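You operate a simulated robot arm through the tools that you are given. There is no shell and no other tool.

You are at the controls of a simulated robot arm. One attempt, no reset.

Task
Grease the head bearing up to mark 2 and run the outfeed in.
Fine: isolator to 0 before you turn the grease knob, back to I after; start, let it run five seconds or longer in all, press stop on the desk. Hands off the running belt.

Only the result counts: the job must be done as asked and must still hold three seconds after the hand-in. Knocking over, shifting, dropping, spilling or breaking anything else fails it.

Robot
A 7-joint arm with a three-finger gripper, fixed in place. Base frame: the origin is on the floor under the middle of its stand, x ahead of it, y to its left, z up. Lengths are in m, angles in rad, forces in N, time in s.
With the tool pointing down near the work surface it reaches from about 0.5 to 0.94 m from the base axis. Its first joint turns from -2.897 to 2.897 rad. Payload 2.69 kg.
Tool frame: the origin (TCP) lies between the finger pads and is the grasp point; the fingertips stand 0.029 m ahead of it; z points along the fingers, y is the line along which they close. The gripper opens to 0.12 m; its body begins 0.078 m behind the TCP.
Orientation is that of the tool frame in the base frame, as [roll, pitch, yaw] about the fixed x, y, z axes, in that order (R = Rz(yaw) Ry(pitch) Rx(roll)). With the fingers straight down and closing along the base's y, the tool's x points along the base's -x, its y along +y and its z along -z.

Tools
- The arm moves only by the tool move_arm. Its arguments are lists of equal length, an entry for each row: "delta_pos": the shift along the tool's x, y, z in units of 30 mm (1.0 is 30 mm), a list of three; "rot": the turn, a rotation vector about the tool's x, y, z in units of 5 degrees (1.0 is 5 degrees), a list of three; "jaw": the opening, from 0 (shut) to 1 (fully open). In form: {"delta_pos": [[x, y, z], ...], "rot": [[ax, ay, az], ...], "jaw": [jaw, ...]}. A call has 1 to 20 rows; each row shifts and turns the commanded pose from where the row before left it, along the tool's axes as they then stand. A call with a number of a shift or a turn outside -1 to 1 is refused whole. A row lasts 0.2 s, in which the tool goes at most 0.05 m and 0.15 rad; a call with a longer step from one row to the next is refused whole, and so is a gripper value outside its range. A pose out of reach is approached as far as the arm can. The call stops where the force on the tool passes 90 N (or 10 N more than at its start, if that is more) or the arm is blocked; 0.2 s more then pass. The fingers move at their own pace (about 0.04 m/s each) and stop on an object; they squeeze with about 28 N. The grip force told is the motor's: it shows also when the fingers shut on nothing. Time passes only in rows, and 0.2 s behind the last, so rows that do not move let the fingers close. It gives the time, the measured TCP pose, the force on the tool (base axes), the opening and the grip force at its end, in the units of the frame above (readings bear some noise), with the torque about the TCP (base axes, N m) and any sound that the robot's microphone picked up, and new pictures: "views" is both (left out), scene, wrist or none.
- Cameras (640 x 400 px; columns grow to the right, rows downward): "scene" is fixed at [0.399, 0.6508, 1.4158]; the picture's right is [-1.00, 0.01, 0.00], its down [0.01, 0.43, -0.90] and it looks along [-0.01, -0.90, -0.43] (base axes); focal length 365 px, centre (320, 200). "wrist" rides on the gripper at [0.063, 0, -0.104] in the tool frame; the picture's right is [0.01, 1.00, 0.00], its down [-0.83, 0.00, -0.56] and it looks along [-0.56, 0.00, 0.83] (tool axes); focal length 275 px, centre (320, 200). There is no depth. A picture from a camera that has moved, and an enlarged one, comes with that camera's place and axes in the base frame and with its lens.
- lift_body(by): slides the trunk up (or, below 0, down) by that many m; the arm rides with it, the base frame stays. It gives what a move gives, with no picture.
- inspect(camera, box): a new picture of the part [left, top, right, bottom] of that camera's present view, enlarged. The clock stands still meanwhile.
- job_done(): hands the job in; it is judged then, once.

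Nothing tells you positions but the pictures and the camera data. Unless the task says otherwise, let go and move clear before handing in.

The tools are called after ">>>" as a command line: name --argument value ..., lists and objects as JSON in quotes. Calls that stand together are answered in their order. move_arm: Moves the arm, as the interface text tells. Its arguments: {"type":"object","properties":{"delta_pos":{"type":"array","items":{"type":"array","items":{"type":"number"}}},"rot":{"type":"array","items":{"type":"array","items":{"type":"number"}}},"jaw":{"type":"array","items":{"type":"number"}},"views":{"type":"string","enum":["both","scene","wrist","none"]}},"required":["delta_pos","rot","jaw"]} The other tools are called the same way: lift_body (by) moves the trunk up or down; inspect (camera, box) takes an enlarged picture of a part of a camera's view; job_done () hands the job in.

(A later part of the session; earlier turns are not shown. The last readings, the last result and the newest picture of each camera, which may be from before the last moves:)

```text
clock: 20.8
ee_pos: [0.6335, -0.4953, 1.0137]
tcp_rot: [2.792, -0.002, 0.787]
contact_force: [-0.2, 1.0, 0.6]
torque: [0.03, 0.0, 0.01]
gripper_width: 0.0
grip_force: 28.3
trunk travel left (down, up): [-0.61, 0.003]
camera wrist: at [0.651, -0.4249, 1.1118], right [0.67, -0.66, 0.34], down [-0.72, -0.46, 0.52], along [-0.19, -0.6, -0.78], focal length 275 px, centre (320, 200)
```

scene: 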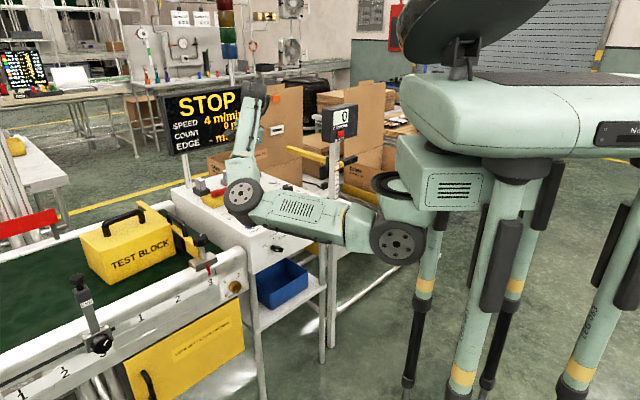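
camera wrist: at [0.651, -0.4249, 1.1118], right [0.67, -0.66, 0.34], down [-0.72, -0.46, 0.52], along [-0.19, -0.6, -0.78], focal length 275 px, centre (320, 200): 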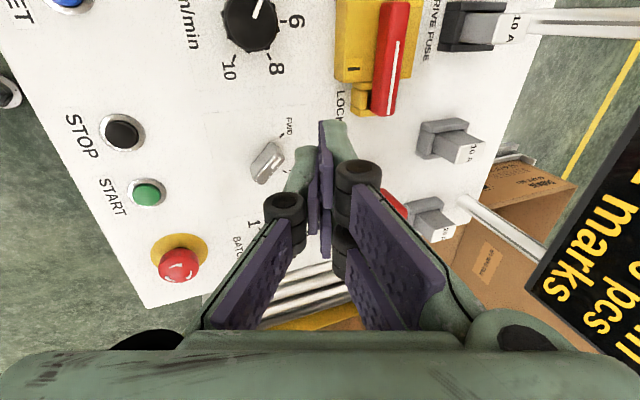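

The leaned pose tracks now. I'll move the closed fingers to a spot in front of the lever's long arm, still above it.

>>> move_arm --delta_pos '[[-0.105, 0.355, 0.66], [-0.105, 0.355, 0.66], [-0.105, 0.355, 0.66], [-0.105, 0.355, 0.66], [0, 0, 0]]' --rot '[[0, 0, 0], [0, 0, 0], [0, 0, 0], [0, 0, 0], [0, 0, 0]]' --jaw '[0, 0, 0, 0, 0]' --views "both"

>>> inspect --camera "wrist" --box '[240, 60, 440, 260]'

>>> inspect --camera "scene" --box '[170, 90, 320, 220]'

```text
clock: 22.0
ee_pos: [0.6708, -0.5519, 0.9529]
tcp_rot: [2.794, 0.0, 0.786]
contact_force: [0.3, -0.3, 0.8]
torque: [-0.02, -0.02, -0.03]
gripper_width: 0.0
grip_force: 28.3
trunk travel left (down, up): [-0.61, 0.003]
camera wrist: at [0.6896, -0.4815, 1.0517], right [0.67, -0.66, 0.34], down [-0.72, -0.46, 0.52], along [-0.19, -0.6, -0.78], focal length 275 px, centre (320, 200)
```

scene: 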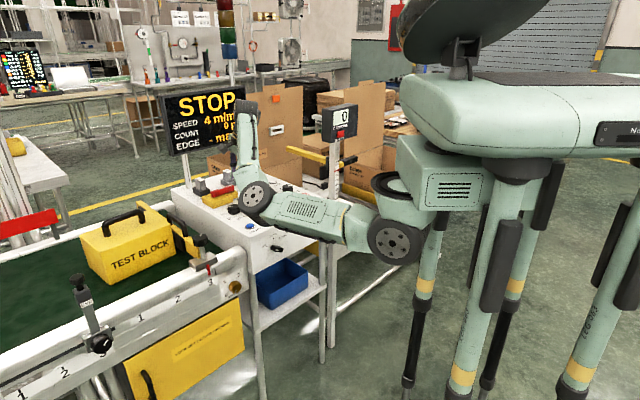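
wrist: 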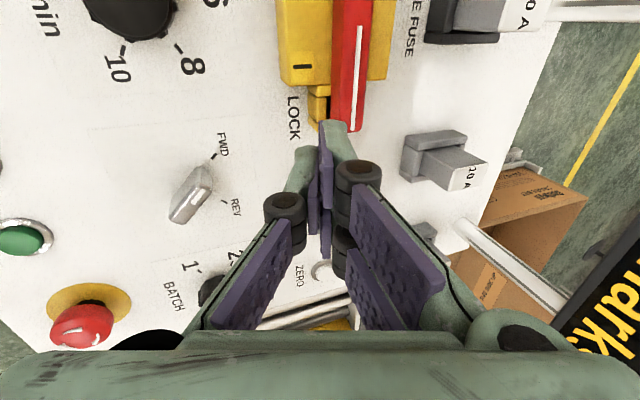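

```text
2.00 times, centred on (340, 160) of wrist
camera zoom: at [0.6896, -0.4815, 1.0517], right [0.67, -0.66, 0.34], down [-0.72, -0.46, 0.52], along [-0.19, -0.6, -0.78], focal length 551 px, centre (280, 280)
```

zoom: 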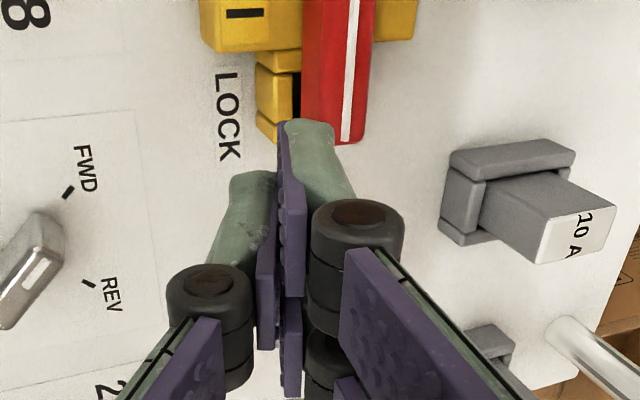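

```text
3.08 times, centred on (245, 155) of scene
camera zoom: at [0.399, 0.6508, 1.4158], right [-1.0, 0.01, 0.0], down [0.01, 0.43, -0.9], along [-0.01, -0.9, -0.43], focal length 1124 px, centre (551, 338)
```

zoom: 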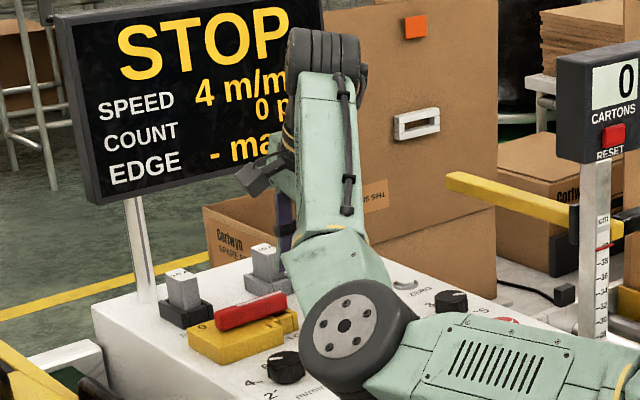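

The closed fingers sit in front of the lever arm with a clear view. I'll lower them to just above the base level, still 10 mm or so short of the lever.

>>> move_arm --delta_pos '[[0.1, -0.132, 0.803], [0.1, -0.132, 0.803], [0, 0, 0]]' --rot '[[0, 0, 0], [0, 0, 0], [0, 0, 0]]' --jaw '[0, 0, 0]' --views "both"

>>> inspect --camera "wrist" --box '[260, 30, 420, 150]'

>>> inspect --camera "scene" --box '[190, 130, 290, 210]'

```text
clock: 22.8
ee_pos: [0.6814, -0.5546, 0.9054]
tcp_rot: [2.791, 0.001, 0.786]
contact_force: [0.0, -0.5, 0.0]
torque: [0.0, 0.02, -0.01]
gripper_width: 0.0
grip_force: 27.8
trunk travel left (down, up): [-0.61, 0.003]
camera wrist: at [0.7002, -0.4834, 1.004], right [0.67, -0.66, 0.34], down [-0.72, -0.46, 0.52], along [-0.19, -0.6, -0.78], focal length 275 px, centre (320, 200)
```

scene: 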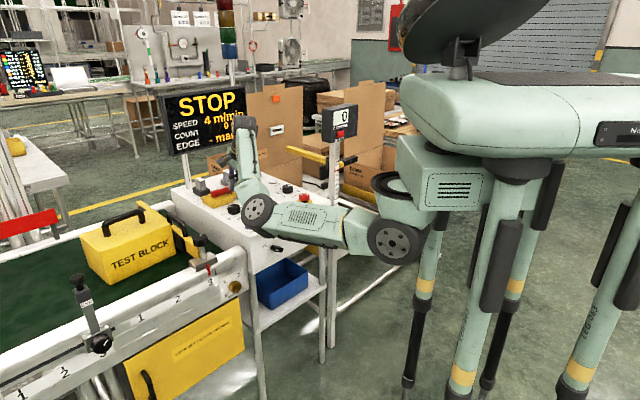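
wrist: 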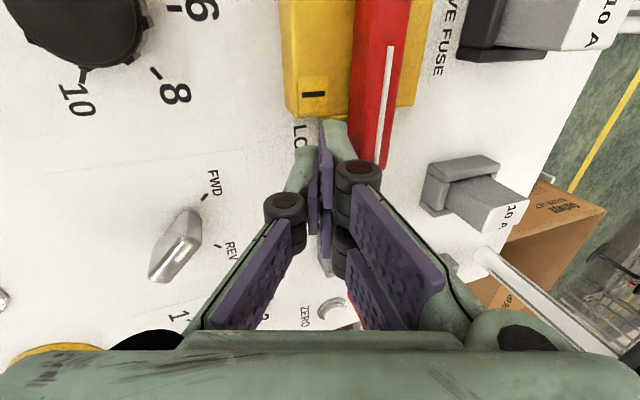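

```text
3.33 times, centred on (340, 90) of wrist
camera zoom: at [0.7002, -0.4834, 1.004], right [0.67, -0.66, 0.34], down [-0.72, -0.46, 0.52], along [-0.19, -0.6, -0.78], focal length 918 px, centre (253, 567)
```

zoom: 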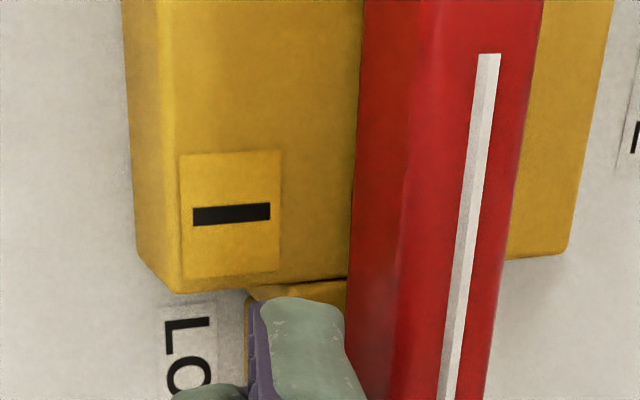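

```text
5.00 times, centred on (240, 170) of scene
camera zoom: at [0.399, 0.6508, 1.4158], right [-1.0, 0.01, 0.0], down [0.01, 0.43, -0.9], along [-0.01, -0.9, -0.43], focal length 1826 px, centre (720, 350)
```

zoom: 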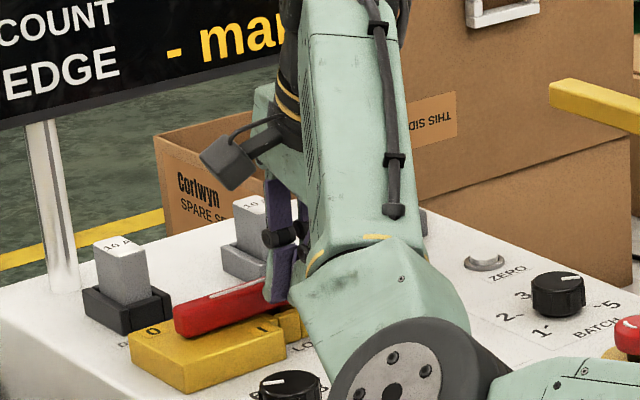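

Fingertips are in front of the lever's long arm at the right height. I'll now push gently along the start of the arc and watch the force and the lever.

>>> move_arm --delta_pos '[[0, 0.285, 0.3], [-0.03, 0.291, 0.106], [0.053, 0.291, 0.106], [0, 0, 0]]' --rot '[[0, 0, 0], [0, 0, 0], [0, 0, 0], [0, 0, 0]]' --jaw '[0, 0, 0, 0]' --views "both"

>>> inspect --camera "wrist" --box '[260, 0, 420, 150]'

>>> inspect --camera "scene" --box '[190, 130, 290, 210]'

```text
clock: 23.8
ee_pos: [0.7029, -0.5749, 0.8984]
tcp_rot: [2.792, 0.0, 0.785]
contact_force: [-1.5, -0.7, 0.4]
torque: [0.01, 0.03, -0.07]
gripper_width: 0.0
grip_force: 28.8
trunk travel left (down, up): [-0.61, 0.003]
camera wrist: at [0.7211, -0.5041, 0.9977], right [0.67, -0.66, 0.34], down [-0.72, -0.46, 0.52], along [-0.19, -0.6, -0.78], focal length 275 px, centre (320, 200)
```

scene: 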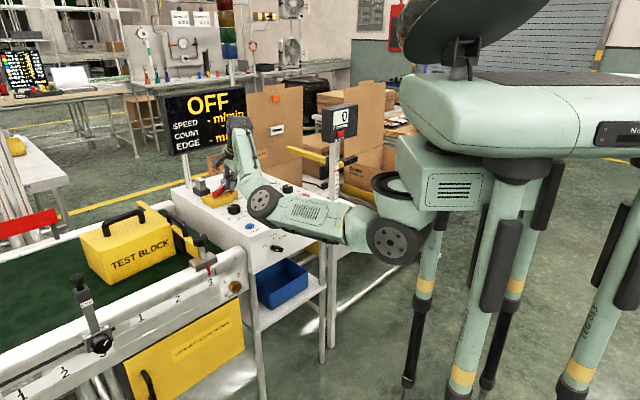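
wrist: 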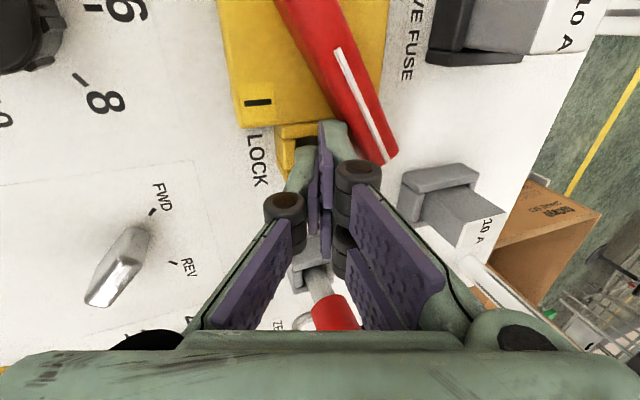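

```text
2.67 times, centred on (340, 75) of wrist
camera zoom: at [0.7211, -0.5041, 0.9977], right [0.67, -0.66, 0.34], down [-0.72, -0.46, 0.52], along [-0.19, -0.6, -0.78], focal length 734 px, centre (267, 533)
```

zoom: 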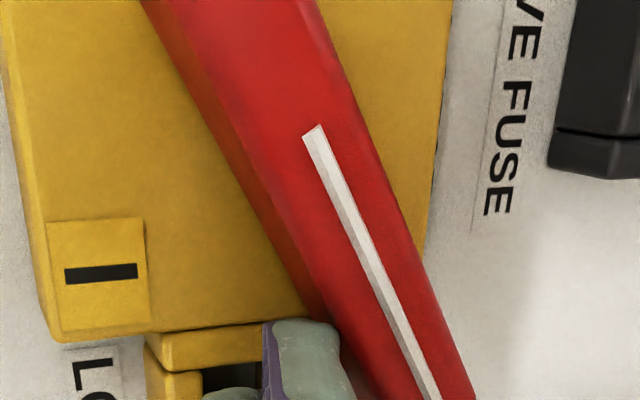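

```text
5.00 times, centred on (240, 170) of scene
camera zoom: at [0.399, 0.6508, 1.4158], right [-1.0, 0.01, 0.0], down [0.01, 0.43, -0.9], along [-0.01, -0.9, -0.43], focal length 1826 px, centre (720, 350)
```

zoom: 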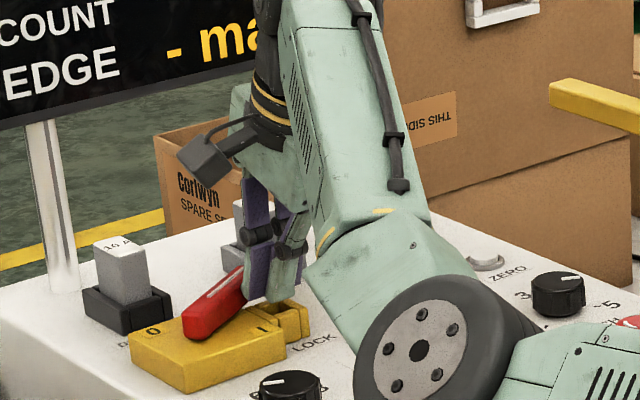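

The lever is turning easily toward the rear and the display now reads OFF. I'll keep following the arc to bring it fully to 0.

>>> move_arm --delta_pos '[[0.13, 0.266, 0.097], [0.2, 0.226, 0.082], [0.253, 0.169, 0.0617], [0, 0, 0]]' --rot '[[0, 0, 0], [0, 0, 0], [0, 0, 0], [0, 0, 0]]' --jaw '[0, 0, 0, 0]' --views "both"

>>> inspect --camera "wrist" --box '[240, 0, 440, 160]'

```text
clock: 24.8
ee_pos: [0.7301, -0.5775, 0.9003]
tcp_rot: [2.791, 0.0, 0.785]
contact_force: [-0.3, 0.0, 0.4]
torque: [0.04, -0.01, 0.04]
gripper_width: 0.0001
grip_force: 28.0
trunk travel left (down, up): [-0.61, 0.003]
camera wrist: at [0.7491, -0.5058, 0.9982], right [0.67, -0.66, 0.34], down [-0.72, -0.46, 0.52], along [-0.19, -0.6, -0.78], focal length 275 px, centre (320, 200)
```

scene: 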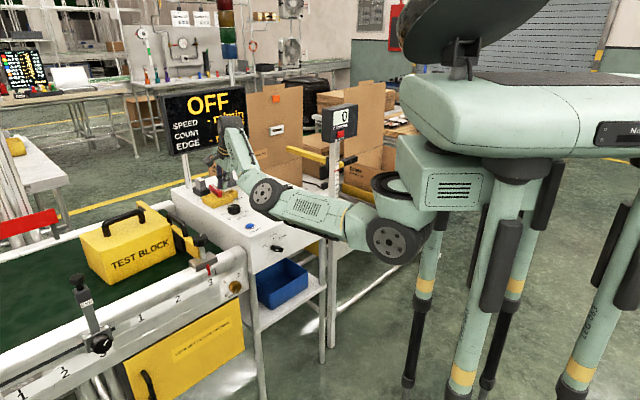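
wrist: 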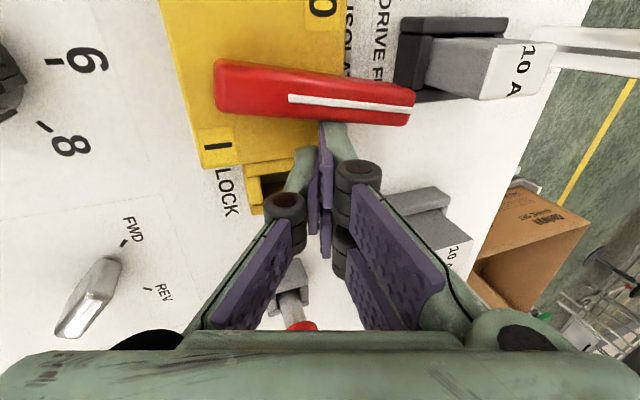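

```text
2.50 times, centred on (340, 80) of wrist
camera zoom: at [0.7491, -0.5058, 0.9982], right [0.67, -0.66, 0.34], down [-0.72, -0.46, 0.52], along [-0.19, -0.6, -0.78], focal length 688 px, centre (270, 500)
```

zoom: 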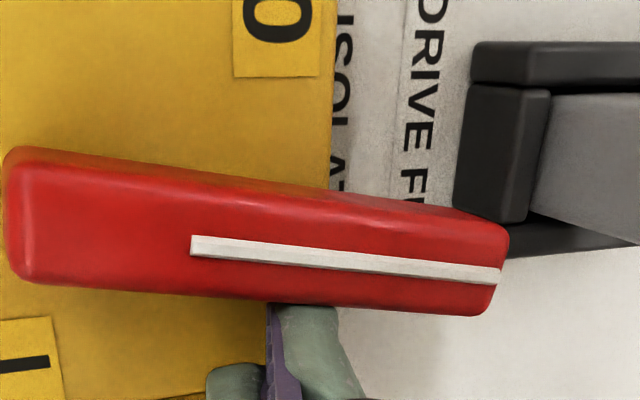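

The lever is at roughly 77° and needs a little more. I'll push the rest of the way to 0.

>>> move_arm --delta_pos '[[0.293, 0.103, 0.0377], [0.1, 0.015, 0.005], [0, 0, 0]]' --rot '[[0, 0, 0], [0, 0, 0], [0, 0, 0]]' --jaw '[0, 0, 0]' --views "both"

>>> inspect --camera "wrist" --box '[200, 0, 440, 160]'

```text
clock: 25.6
ee_pos: [0.7366, -0.5753, 0.9001]
tcp_rot: [2.792, 0.003, 0.779]
contact_force: [-21.8, -13.9, -1.0]
torque: [-0.23, 0.42, -0.06]
gripper_width: 0.0
grip_force: 27.9
trunk travel left (down, up): [-0.61, 0.003]
camera wrist: at [0.7563, -0.5037, 0.9985], right [0.66, -0.66, 0.34], down [-0.72, -0.45, 0.53], along [-0.2, -0.6, -0.78], focal length 275 px, centre (320, 200)
```

scene: 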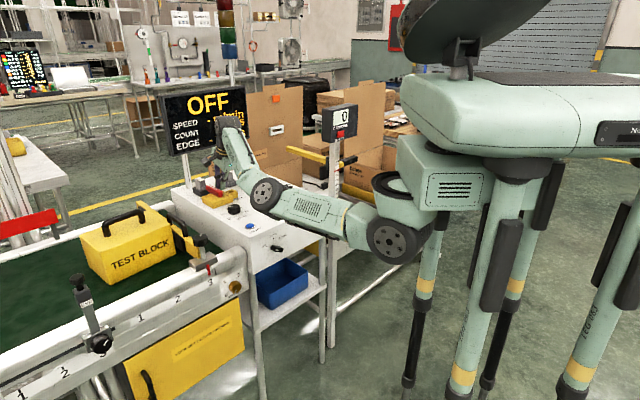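
wrist: 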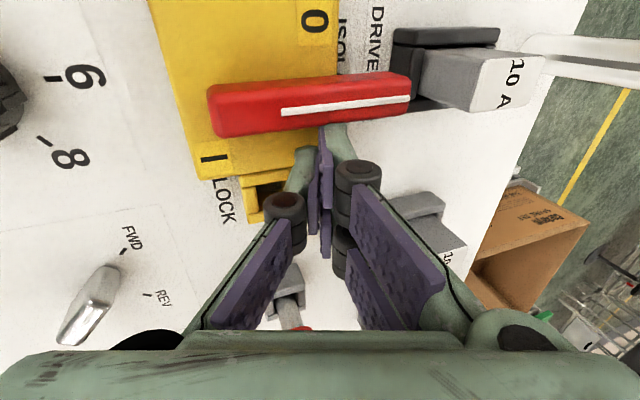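

```text
2.50 times, centred on (320, 80) of wrist
camera zoom: at [0.7563, -0.5037, 0.9985], right [0.66, -0.66, 0.34], down [-0.72, -0.45, 0.53], along [-0.2, -0.6, -0.78], focal length 688 px, centre (320, 500)
```

zoom: 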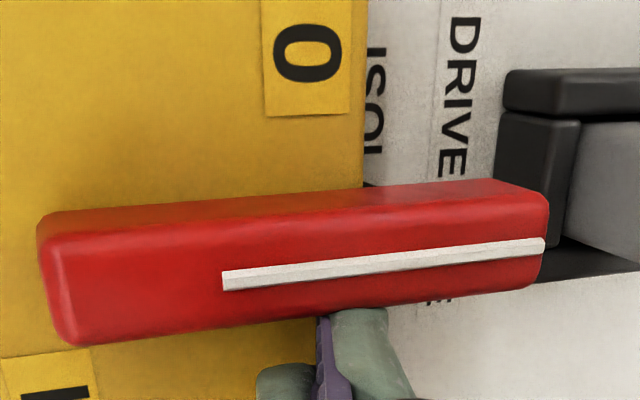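

The lever has reached its stop at 0 and the display reads OFF. I'll back off the lever, lift, and retreat over the desk before going to the grease knob.

>>> move_arm --delta_pos '[[-0.5, 0, 0], [0, 0.342, -0.94], [0, 0.342, -0.94], [0, -0.846, -0.46], [0, -0.846, -0.46], [0, -0.846, -0.46], [0, -0.846, -0.46], [0, -0.846, -0.46], [0, -0.846, -0.46], [0, -0.846, -0.46], [0, 0, 0]]' --rot '[[0, 0, 0], [0, 0, 0], [0, 0, 0], [0, 0, 0], [0, 0, 0], [0, 0, 0], [0, 0, 0], [0, 0, 0], [0, 0, 0], [0, 0, 0], [0, 0, 0]]' --jaw '[0, 0, 0, 0, 0, 0, 0, 0, 0, 0, 0]' --views "both"

>>> inspect --camera "scene" --box '[150, 80, 270, 220]'

```text
clock: 28.0
ee_pos: [0.5875, -0.4398, 0.9894]
tcp_rot: [2.79, 0.0, 0.786]
contact_force: [0.1, -0.5, -0.1]
torque: [-0.05, 0.01, 0.02]
gripper_width: 0.0002
grip_force: 28.1
trunk travel left (down, up): [-0.61, 0.003]
camera wrist: at [0.6076, -0.3691, 1.087], right [0.67, -0.66, 0.34], down [-0.72, -0.46, 0.52], along [-0.19, -0.6, -0.78], focal length 275 px, centre (320, 200)
```

scene: 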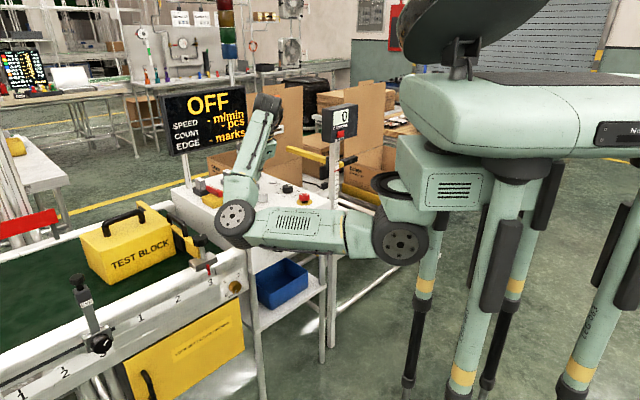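
wrist: 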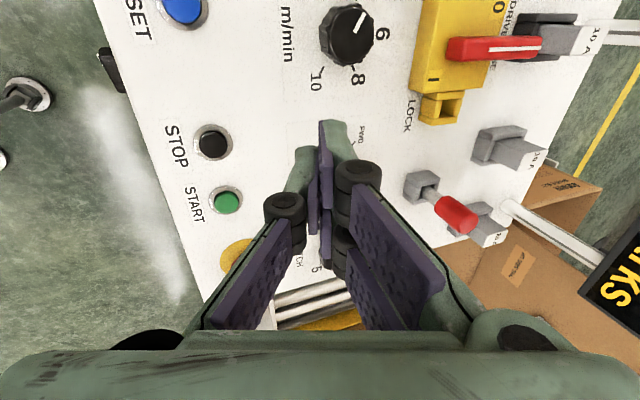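

```text
2.86 times, centred on (210, 150) of scene
camera zoom: at [0.399, 0.6508, 1.4158], right [-1.0, 0.01, 0.0], down [0.01, 0.43, -0.9], along [-0.01, -0.9, -0.43], focal length 1044 px, centre (634, 343)
```

zoom: 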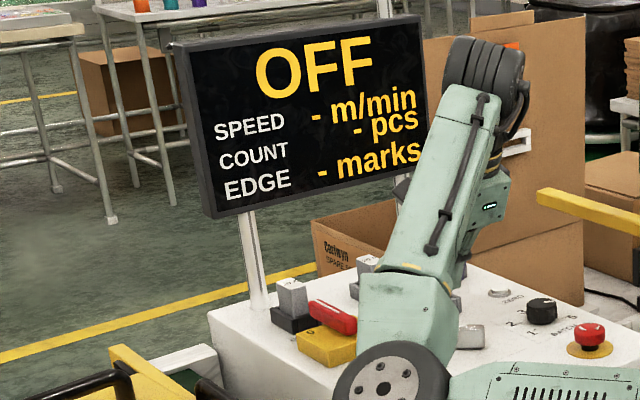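

The isolator is at 0 and the display shows OFF. Next I'll roll the tool back 90° so the camera faces outward, in preparation for a horizontal approach to the grease knob.

>>> move_arm --delta_pos '[[0, 0, 0], [0, 0, 0], [0, 0, 0], [0, 0, 0], [0, 0, 0], [0, 0, 0], [0, 0, 0], [0, 0, 0], [0, 0, 0], [0, 0, 0], [0, 0, 0], [0, 0, 0], [0, 0, 0], [0, 0, 0], [0, 0, 0], [0, 0, 0], [0, 0, 0], [0, 0, 0], [0, 0, 0]]' --rot '[[0, 0, -1], [0, 0, -1], [0, 0, -1], [0, 0, -1], [0, 0, -1], [0, 0, -1], [0, 0, -1], [0, 0, -1], [0, 0, -1], [0, 0, -1], [0, 0, -1], [0, 0, -1], [0, 0, -1], [0, 0, -1], [0, 0, -1], [0, 0, -1], [0, 0, -1], [0, 0, -1], [0, 0, 0]]' --jaw '[0.6, 0.6, 0.6, 0.6, 0.6, 0.6, 0.6, 0.6, 0.6, 0.6, 0.6, 0.6, 0.6, 0.6, 0.6, 0.6, 0.6, 0.6, 0.6]' --views "both"

```text
clock: 32.0
ee_pos: [0.5884, -0.4414, 0.9891]
tcp_rot: [-3.14, 0.349, 2.357]
contact_force: [-0.1, 0.1, -0.1]
torque: [-0.02, 0.0, -0.01]
gripper_width: 0.0719
grip_force: 0.1
trunk travel left (down, up): [-0.61, 0.003]
camera wrist: at [0.5213, -0.3728, 1.0666], right [0.7, 0.71, 0.0], down [0.42, -0.41, 0.81], along [0.57, -0.57, -0.59], focal length 275 px, centre (320, 200)
```

scene: 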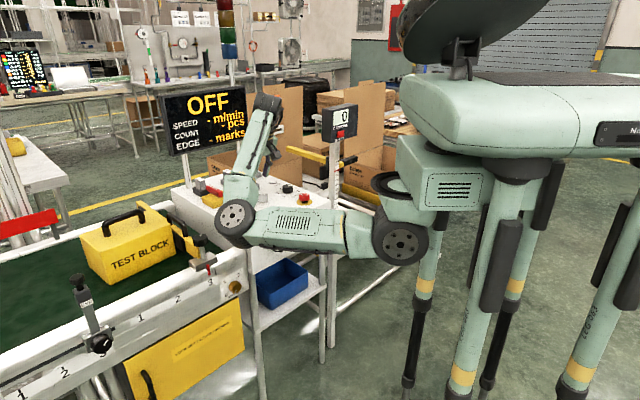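
wrist: 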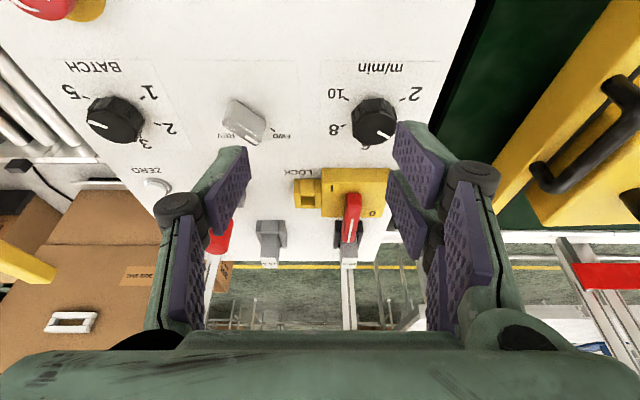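

The view is good and the lever is clearly at 0. I'll swing the arm left and back to the robot's side of the rail, keeping high, before lowering in front of the grease knob.

>>> move_arm --delta_pos '[[0.655, 0.667, -0.238], [0.631, 0.667, -0.294], [0.603, 0.667, -0.348], [0.603, 0.667, -0.348], [0.603, 0.667, -0.348], [0.603, 0.667, -0.348], [0.603, 0.667, -0.348], [0.603, 0.667, -0.348], [0.603, 0.667, -0.348], [0, 0, 0]]' --rot '[[0, -1, 0], [0, -1, 0], [0, 0, 0], [0, 0, 0], [0, 0, 0], [0, 0, 0], [0, 0, 0], [0, 0, 0], [0, 0, 0], [0, 0, 0]]' --jaw '[0.6, 0.6, 0.6, 0.6, 0.6, 0.6, 0.6, 0.6, 0.6, 0.6]' --views "both"

```text
clock: 34.2
ee_pos: [0.5816, -0.18, 0.9893]
tcp_rot: [3.142, 0.524, 2.358]
contact_force: [0.6, -0.1, 0.1]
torque: [-0.01, -0.03, -0.01]
gripper_width: 0.0718
grip_force: 0.1
trunk travel left (down, up): [-0.61, 0.003]
camera wrist: at [0.5067, -0.1035, 1.0487], right [0.7, 0.71, 0.0], down [0.32, -0.31, 0.9], along [0.64, -0.63, -0.44], focal length 275 px, centre (320, 200)
```

scene: 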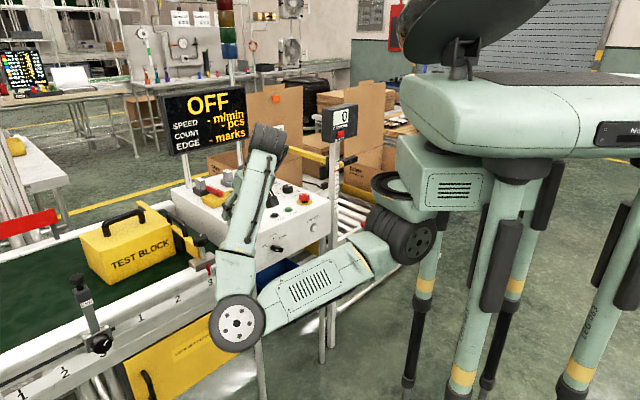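
wrist: 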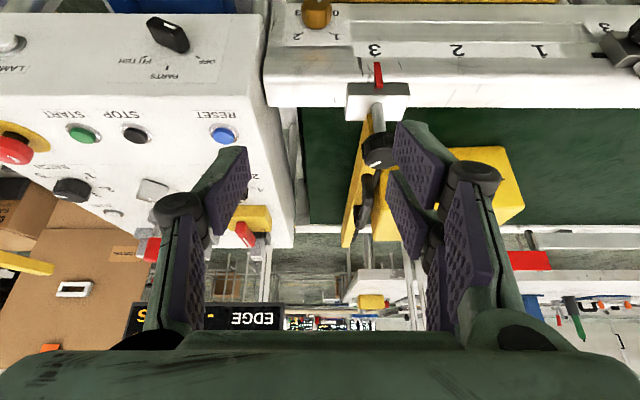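

The grease knob is visible at the top of the wrist view, about a 0.28, b 0.63 in desk axes, on a rail face I place near b 0.65. I'll lower the tool in front of the rail now.

>>> move_arm --delta_pos '[[0.452, 0, 0.783], [0.452, 0, 0.783], [0.452, 0, 0.783], [0.452, 0, 0.783], [0.452, 0, 0.783], [0.452, 0, 0.783], [0.452, 0, 0.783], [0, 0, 0]]' --rot '[[0, 0, 0], [0, 0, 0], [0, 0, 0], [0, 0, 0], [0, 0, 0], [0, 0, 0], [0, 0, 0], [0, 0, 0]]' --jaw '[0.6, 0.6, 0.6, 0.6, 0.6, 0.6, 0.6, 0.6]' --views "both"

```text
clock: 36.0
ee_pos: [0.5825, -0.1803, 0.8001]
tcp_rot: [3.141, 0.524, 2.356]
contact_force: [-0.5, 0.0, -0.6]
torque: [0.0, 0.01, -0.03]
gripper_width: 0.0717
grip_force: 0.0
trunk travel left (down, up): [-0.61, 0.003]
camera wrist: at [0.5072, -0.1045, 0.8583], right [0.7, 0.71, 0.0], down [0.31, -0.31, 0.9], along [0.64, -0.63, -0.44], focal length 275 px, centre (320, 200)
```

scene: 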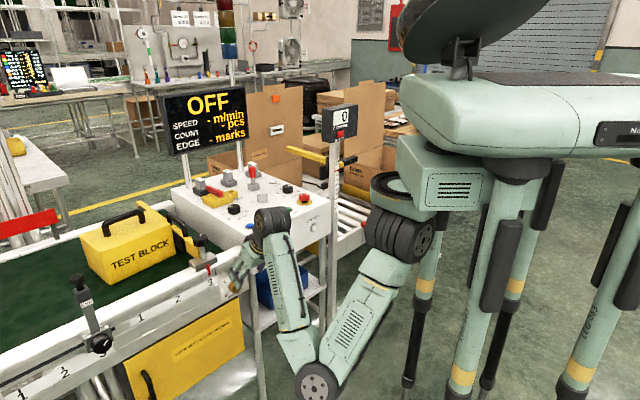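
wrist: 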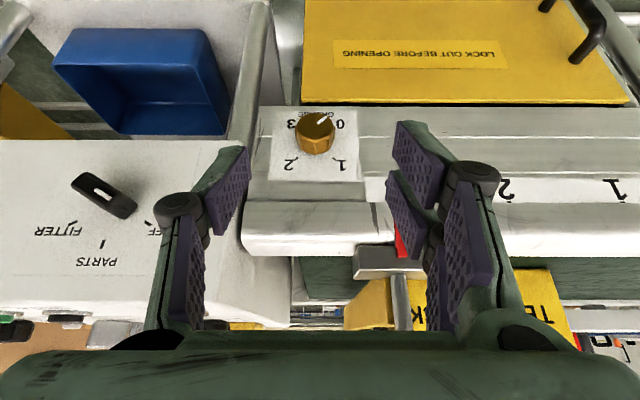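

>>> inspect --camera "wrist" --box '[256, 95, 376, 195]'

>>> inspect --camera "scene" --box '[190, 220, 310, 310]'

```text
4.00 times, centred on (316, 145) of wrist
camera zoom: at [0.5072, -0.1045, 0.8583], right [0.7, 0.71, 0.0], down [0.31, -0.31, 0.9], along [0.64, -0.63, -0.44], focal length 1101 px, centre (336, 420)
```

zoom: 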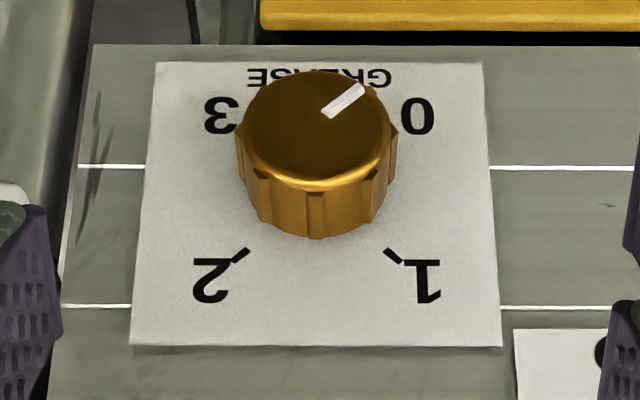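

```text
4.44 times, centred on (250, 265) of scene
camera zoom: at [0.399, 0.6508, 1.4158], right [-1.0, 0.01, 0.0], down [0.01, 0.43, -0.9], along [-0.01, -0.9, -0.43], focal length 1623 px, centre (631, -89)
```

zoom: 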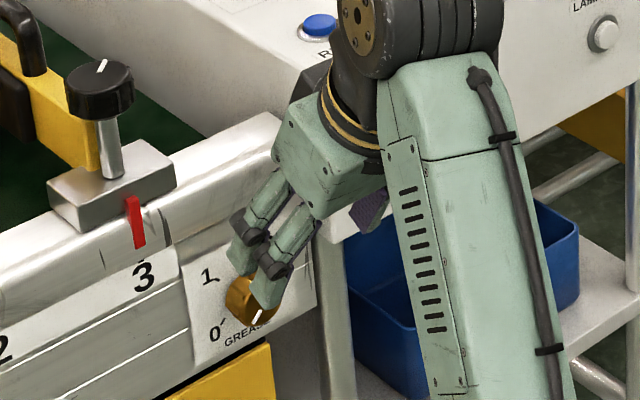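

The plate carries marks 0, 1, 2 and 3 at 90° spacing, and the pointer is at 0, so mark 2 is a half turn clockwise. I'll tilt the tool to horizontal in front of the knob axis, near (a 0.281, z 0.681), in two steps.

>>> move_arm --delta_pos '[[0.165, -0.011, 0.286], [0.189, -0.011, 0.27], [0.212, -0.011, 0.253], [0.233, -0.011, 0.233], [0.253, -0.011, 0.212], [0.27, -0.011, 0.189], [0, 0, 0]]' --rot '[[0, -1, 0], [0, -1, 0], [0, -1, 0], [0, -1, 0], [0, -1, 0], [0, -1, 0], [0, 0, 0]]' --jaw '[0.6, 0.6, 0.6, 0.6, 0.6, 0.6, 0.6]' --views "both"

```text
clock: 37.6
ee_pos: [0.5895, -0.1851, 0.7369]
tcp_rot: [-3.142, 1.05, 2.356]
contact_force: [-0.3, 0.7, -0.8]
torque: [0.01, 0.01, -0.02]
gripper_width: 0.072
grip_force: 0.2
out of reach, approached as far as the arm can: row 2, 3
trunk travel left (down, up): [-0.61, 0.003]
camera wrist: at [0.5035, -0.0973, 0.7347], right [0.71, 0.71, 0.0], down [-0.04, 0.05, 1.0], along [0.71, -0.7, 0.07], focal length 275 px, centre (320, 200)
```

scene: 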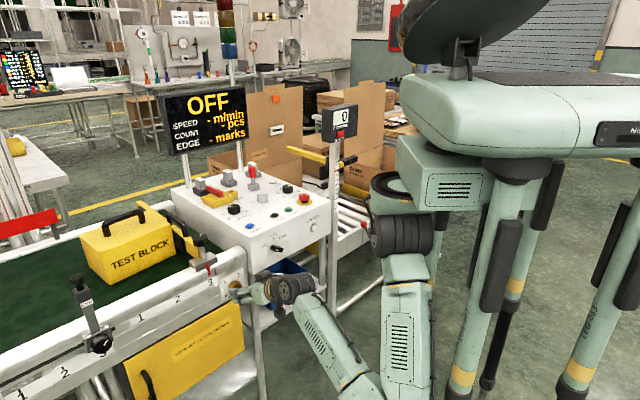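
wrist: 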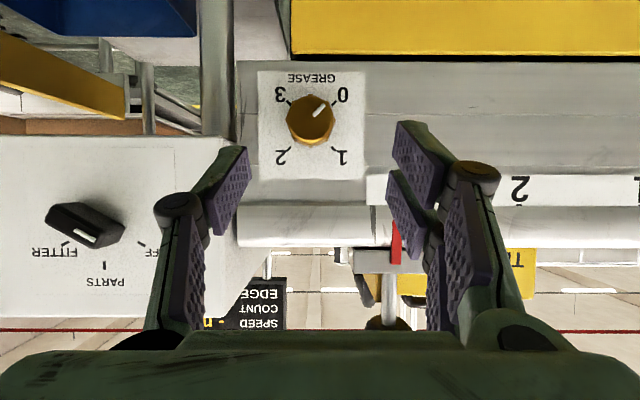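

I have a clear frontal view: the pointer is exactly at 0 with 1, 2 and 3 following clockwise. I'll finish tilting to horizontal and line up with the knob axis.

>>> move_arm --delta_pos '[[0.29, -0.03, 0.118], [0.3, -0.03, 0.09], [0.306, -0.03, 0.065], [0.31, -0.03, 0.038], [0.313, -0.03, 0.01], [0.313, -0.03, -0.016], [0, 0, 0]]' --rot '[[0, -1, 0], [0, -1, 0], [0, -1, 0], [0, -1, 0], [0, -1, 0], [0, -1, 0], [0, 0, 0]]' --jaw '[0.6, 0.6, 0.6, 0.6, 0.6, 0.6, 0.6]' --views "both"

```text
clock: 39.2
ee_pos: [0.5854, -0.1799, 0.6921]
tcp_rot: [3.125, 1.414, 2.365]
contact_force: [0.5, 0.0, 0.9]
torque: [-0.01, -0.03, -0.01]
gripper_width: 0.0719
grip_force: 0.0
out of reach, approached as far as the arm can: row 5, 6
trunk travel left (down, up): [-0.61, 0.003]
camera wrist: at [0.5045, -0.1003, 0.6464], right [0.69, 0.72, 0.0], down [-0.3, 0.29, 0.91], along [0.66, -0.63, 0.42], focal length 275 px, centre (320, 200)
```

scene: 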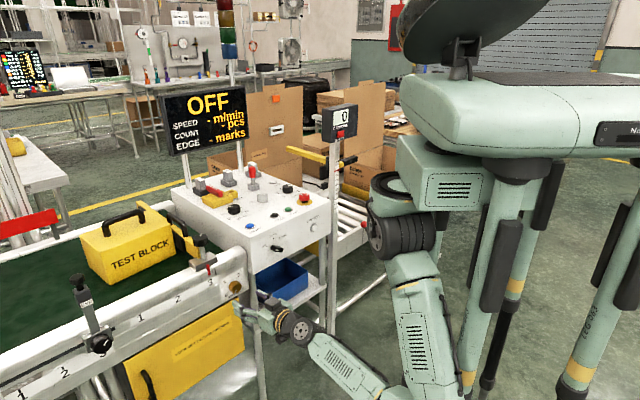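
wrist: 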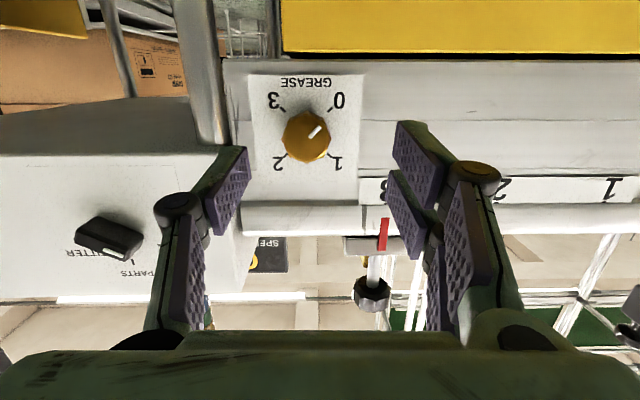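

Nearly horizontal at 81°, with the arm near a joint limit this close in. I'll move forward toward the knob, which should free it up, and finish the tilt.

>>> move_arm --delta_pos '[[0.1, -0.1, 0.52], [0.1, -0.1, 0.52], [0, 0, 0], [0, 0, 0], [0, 0, 0]]' --rot '[[0, 0, 0], [0, 0, 0], [0, -0.9, 0], [0, -0.9, 0], [0, 0, 0]]' --jaw '[0.6, 0.6, 0.6, 0.6, 0.6]' --views "wrist"

```text
clock: 40.4
ee_pos: [0.609, -0.1995, 0.679]
tcp_rot: [3.077, 1.499, 2.337]
contact_force: [-1.0, -0.2, -0.5]
torque: [-0.01, 0.0, -0.04]
gripper_width: 0.072
grip_force: 0.0
out of reach, approached as far as the arm can: row 4
trunk travel left (down, up): [-0.61, 0.003]
camera wrist: at [0.5275, -0.1261, 0.6229], right [0.67, 0.74, 0.0], down [-0.37, 0.33, 0.87], along [0.64, -0.58, 0.5], focal length 275 px, centre (320, 200)
```

wrist: 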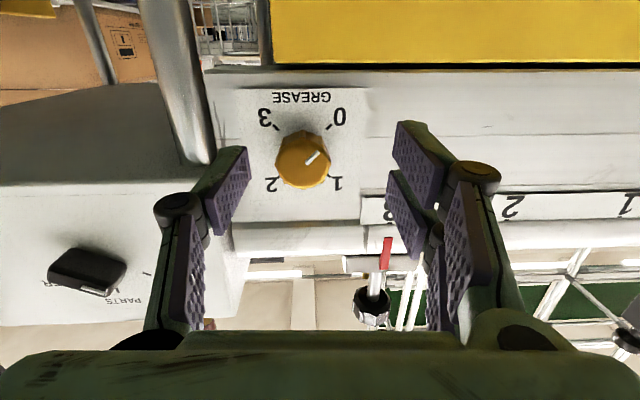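

>>> move_arm --delta_pos '[[-0.067, -0.175, 0.46], [-0.067, -0.175, 0.46], [0, 0, 0], [0, 0, 0]]' --rot '[[0, 0, 0], [0, 0, 0], [0.567, -0.818, 0], [0, 0, 0]]' --jaw '[0.6, 0.6, 0.6, 0.6]' --views "both"

```text
clock: 41.4
ee_pos: [0.6211, -0.2268, 0.6763]
tcp_rot: [3.069, 1.535, 2.288]
contact_force: [1.0, 0.1, -0.3]
torque: [0.03, 0.0, 0.01]
gripper_width: 0.0719
grip_force: 0.0
out of reach, approached as far as the arm can: row 3
trunk travel left (down, up): [-0.61, 0.003]
camera wrist: at [0.5445, -0.1516, 0.6178], right [0.7, 0.71, 0.0], down [-0.37, 0.37, 0.85], along [0.61, -0.6, 0.53], focal length 275 px, centre (320, 200)
```

scene: 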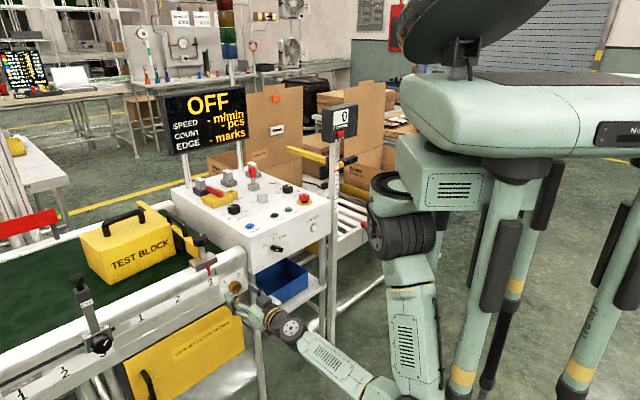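
wrist: 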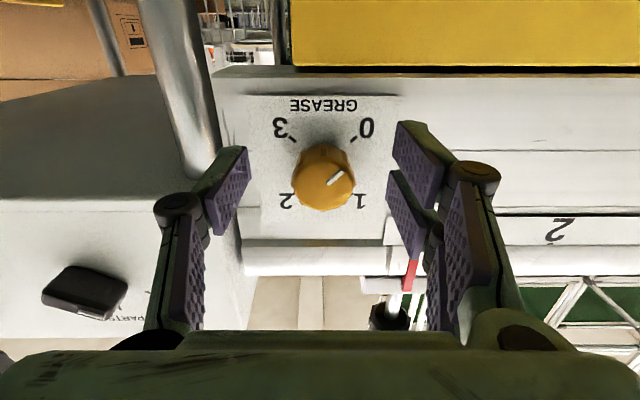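

The pointer is at 0 and four wrist views agree on the knob axis: a 0.281, z 0.689, front face at b 0.63. I'll centre on that axis and roll the tool -90° to have room for a half turn.

>>> move_arm --delta_pos '[[-0.423, 0.067, -0.33], [0, 0, 0], [0, 0, 0], [0, 0, 0], [0, 0, 0], [0, 0, 0], [0, 0, 0], [0, 0, 0], [0, 0, 0], [0, 0, 0], [0, 0, 0]]' --rot '[[0, 0, 0], [0, 0, -1], [0, 0, -1], [0, 0, -1], [0, 0, -1], [0, 0, -1], [0, 0, -1], [0, 0, -1], [0, 0, -1], [0, 0, -1], [0, 0, 0]]' --jaw '[0.6, 0.6, 0.6, 0.6, 0.6, 0.6, 0.6, 0.6, 0.6, 0.6, 0.6]' --views "both"

```text
clock: 43.8
ee_pos: [0.6166, -0.2174, 0.6934]
tcp_rot: [-1.572, 0.785, -2.36]
contact_force: [-0.4, -0.1, 0.0]
torque: [0.03, 0.03, 0.0]
gripper_width: 0.0721
grip_force: 0.0
trunk travel left (down, up): [-0.61, 0.003]
camera wrist: at [0.5106, -0.1745, 0.649], right [0.5, 0.5, -0.71], down [0.03, 0.81, 0.59], along [0.87, -0.31, 0.39], focal length 275 px, centre (320, 200)
```

scene: 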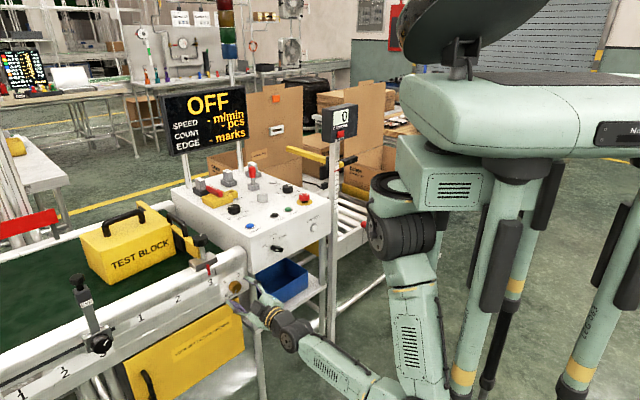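
wrist: 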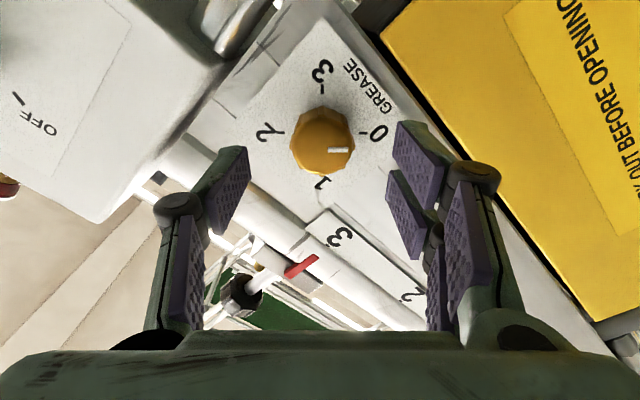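

Orientation is now exactly horizontal and the knob reads consistently. I'll roll a further 50° and correct the small centring offset before approaching.

>>> move_arm --delta_pos '[[0, 0, 0], [0, 0, 0], [0, 0, 0], [0, 0, 0], [0, 0, 0], [0, 0, 0], [0, 0, 0], [0, 0, 0], [0, 0, 0], [0, 0, 0], [0, 0, 0]]' --rot '[[0, 0, -1], [0, 0, -1], [0, 0, -1], [0, 0, -1], [0, 0, -1], [0, 0, -1], [0, 0, -1], [0, 0, -1], [0, 0, -1], [0, 0, -1], [0, 0, 0]]' --jaw '[0.6, 0.6, 0.6, 0.6, 0.6, 0.6, 0.6, 0.6, 0.6, 0.6, 0.6]' --views "both"

```text
clock: 46.2
ee_pos: [0.6163, -0.2187, 0.6927]
tcp_rot: [-1.572, -0.084, -2.359]
contact_force: [0.5, -1.0, 0.0]
torque: [-0.01, 0.02, -0.01]
gripper_width: 0.0724
grip_force: 0.1
trunk travel left (down, up): [-0.61, 0.003]
camera wrist: at [0.4977, -0.1874, 0.699], right [-0.06, -0.06, -1.0], down [0.2, 0.98, -0.07], along [0.98, -0.2, -0.05], focal length 275 px, centre (320, 200)
```

scene: 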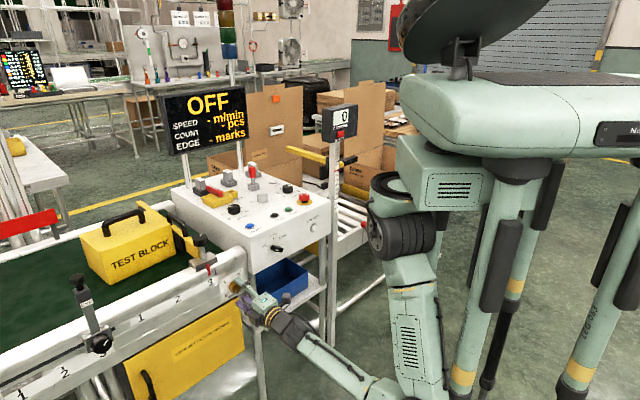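
wrist: 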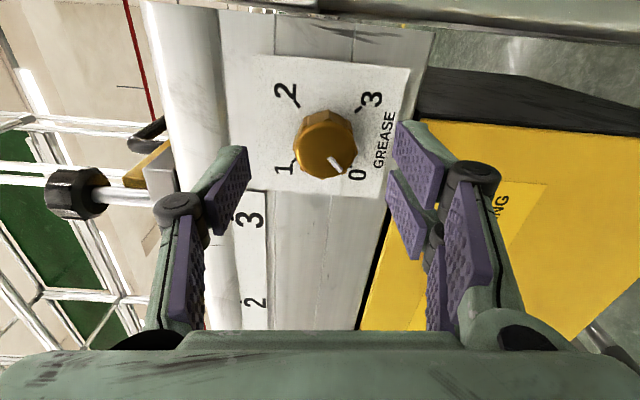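

The jaws are lined up with the knob, closing vertically. I'll narrow the jaws a little and move forward around the knob.

>>> move_arm --delta_pos '[[0.03, 0.12, 0], [0, 0, 0], [0, 0, 0], [0, 0, 0.3], [0, 0, 0.3], [0, 0, 0.25], [0, 0, 0]]' --rot '[[0, 0, 0], [0, 0, 0], [0, 0, 0], [0, 0, 0], [0, 0, 0], [0, 0, 0], [0, 0, 0]]' --jaw '[0.44, 0.44, 0.44, 0.44, 0.44, 0.44, 0.44]' --views "both"

>>> inspect --camera "wrist" --box '[220, 60, 460, 260]'

>>> inspect --camera "scene" --box '[205, 250, 305, 320]'

```text
clock: 47.8
ee_pos: [0.6328, -0.2361, 0.6889]
tcp_rot: [-1.57, -0.085, -2.36]
contact_force: [-0.3, 0.6, 0.2]
torque: [-0.02, 0.0, -0.03]
gripper_width: 0.0527
grip_force: 0.1
trunk travel left (down, up): [-0.61, 0.003]
camera wrist: at [0.5149, -0.2066, 0.6951], right [-0.06, -0.06, -1.0], down [0.2, 0.98, -0.07], along [0.98, -0.2, -0.05], focal length 275 px, centre (320, 200)
```

scene: 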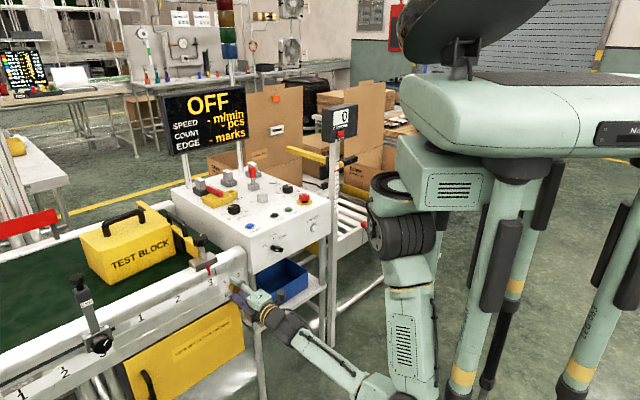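
wrist: 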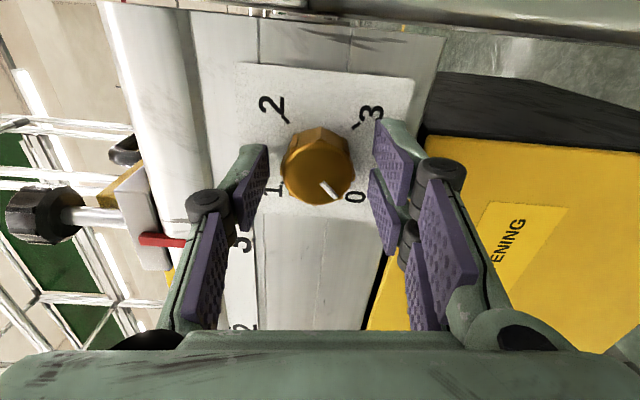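

```text
2.00 times, centred on (340, 160) of wrist
camera zoom: at [0.5149, -0.2066, 0.6951], right [-0.06, -0.06, -1.0], down [0.2, 0.98, -0.07], along [0.98, -0.2, -0.05], focal length 551 px, centre (280, 280)
```

zoom: 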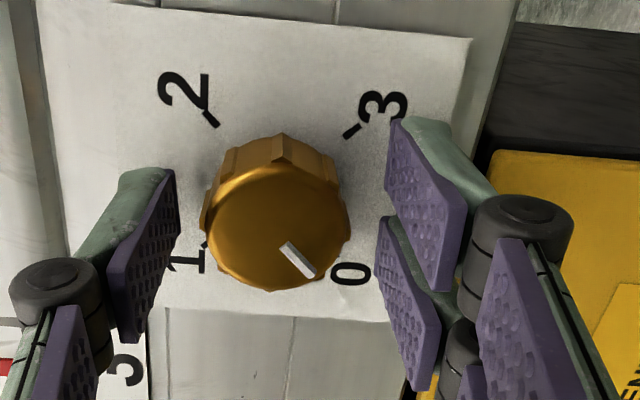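

```text
5.71 times, centred on (255, 285) of scene
camera zoom: at [0.399, 0.6508, 1.4158], right [-1.0, 0.01, 0.0], down [0.01, 0.43, -0.9], along [-0.01, -0.9, -0.43], focal length 2087 px, centre (691, -286)
```

zoom: 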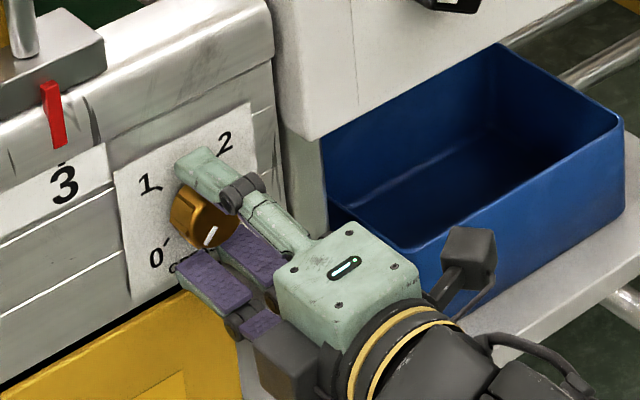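

The knob sits between the single finger above and the pair below. I'll edge forward 3 mm and close on it.

>>> move_arm --delta_pos '[[0, 0, 0.11], [0, 0, 0], [0, 0, 0], [0, 0, 0], [0, 0, 0]]' --rot '[[0, 0, 0], [0, 0, 0], [0, 0, 0], [0, 0, 0], [0, 0, 0]]' --jaw '[0.44, 0.1, 0.1, 0.1, 0.1]' --views "wrist"

>>> inspect --camera "wrist" --box '[220, 60, 460, 260]'

```text
clock: 49.0
ee_pos: [0.6346, -0.2395, 0.6911]
tcp_rot: [-1.569, -0.085, -2.358]
contact_force: [4.2, -2.3, 4.9]
torque: [-0.11, -0.1, 0.02]
gripper_width: 0.033
grip_force: 44.5
trunk travel left (down, up): [-0.61, 0.003]
camera wrist: at [0.5172, -0.2089, 0.696], right [-0.06, -0.06, -1.0], down [0.19, 0.98, -0.08], along [0.98, -0.2, -0.05], focal length 275 px, centre (320, 200)
```

wrist: 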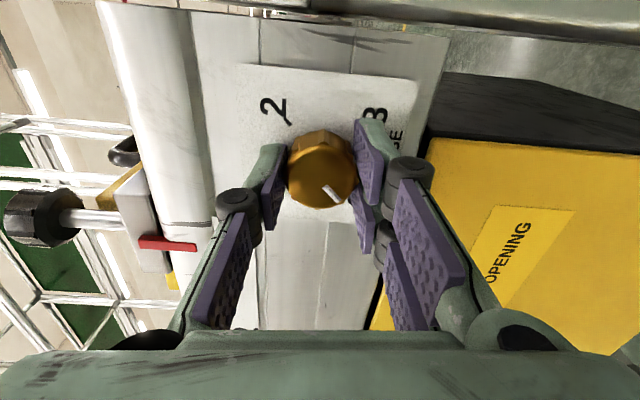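

```text
2.00 times, centred on (340, 160) of wrist
camera zoom: at [0.5172, -0.2089, 0.696], right [-0.06, -0.06, -1.0], down [0.19, 0.98, -0.08], along [0.98, -0.2, -0.05], focal length 551 px, centre (280, 280)
```

zoom: 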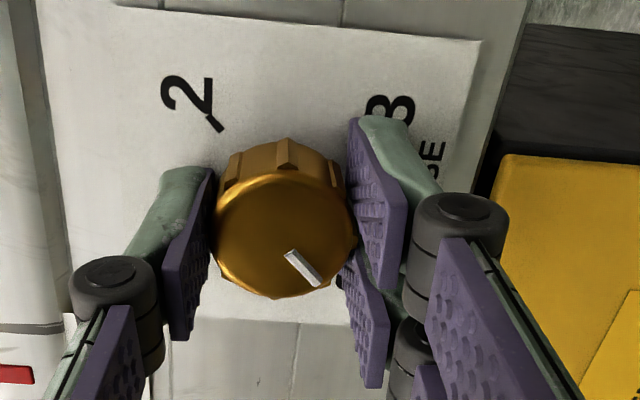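

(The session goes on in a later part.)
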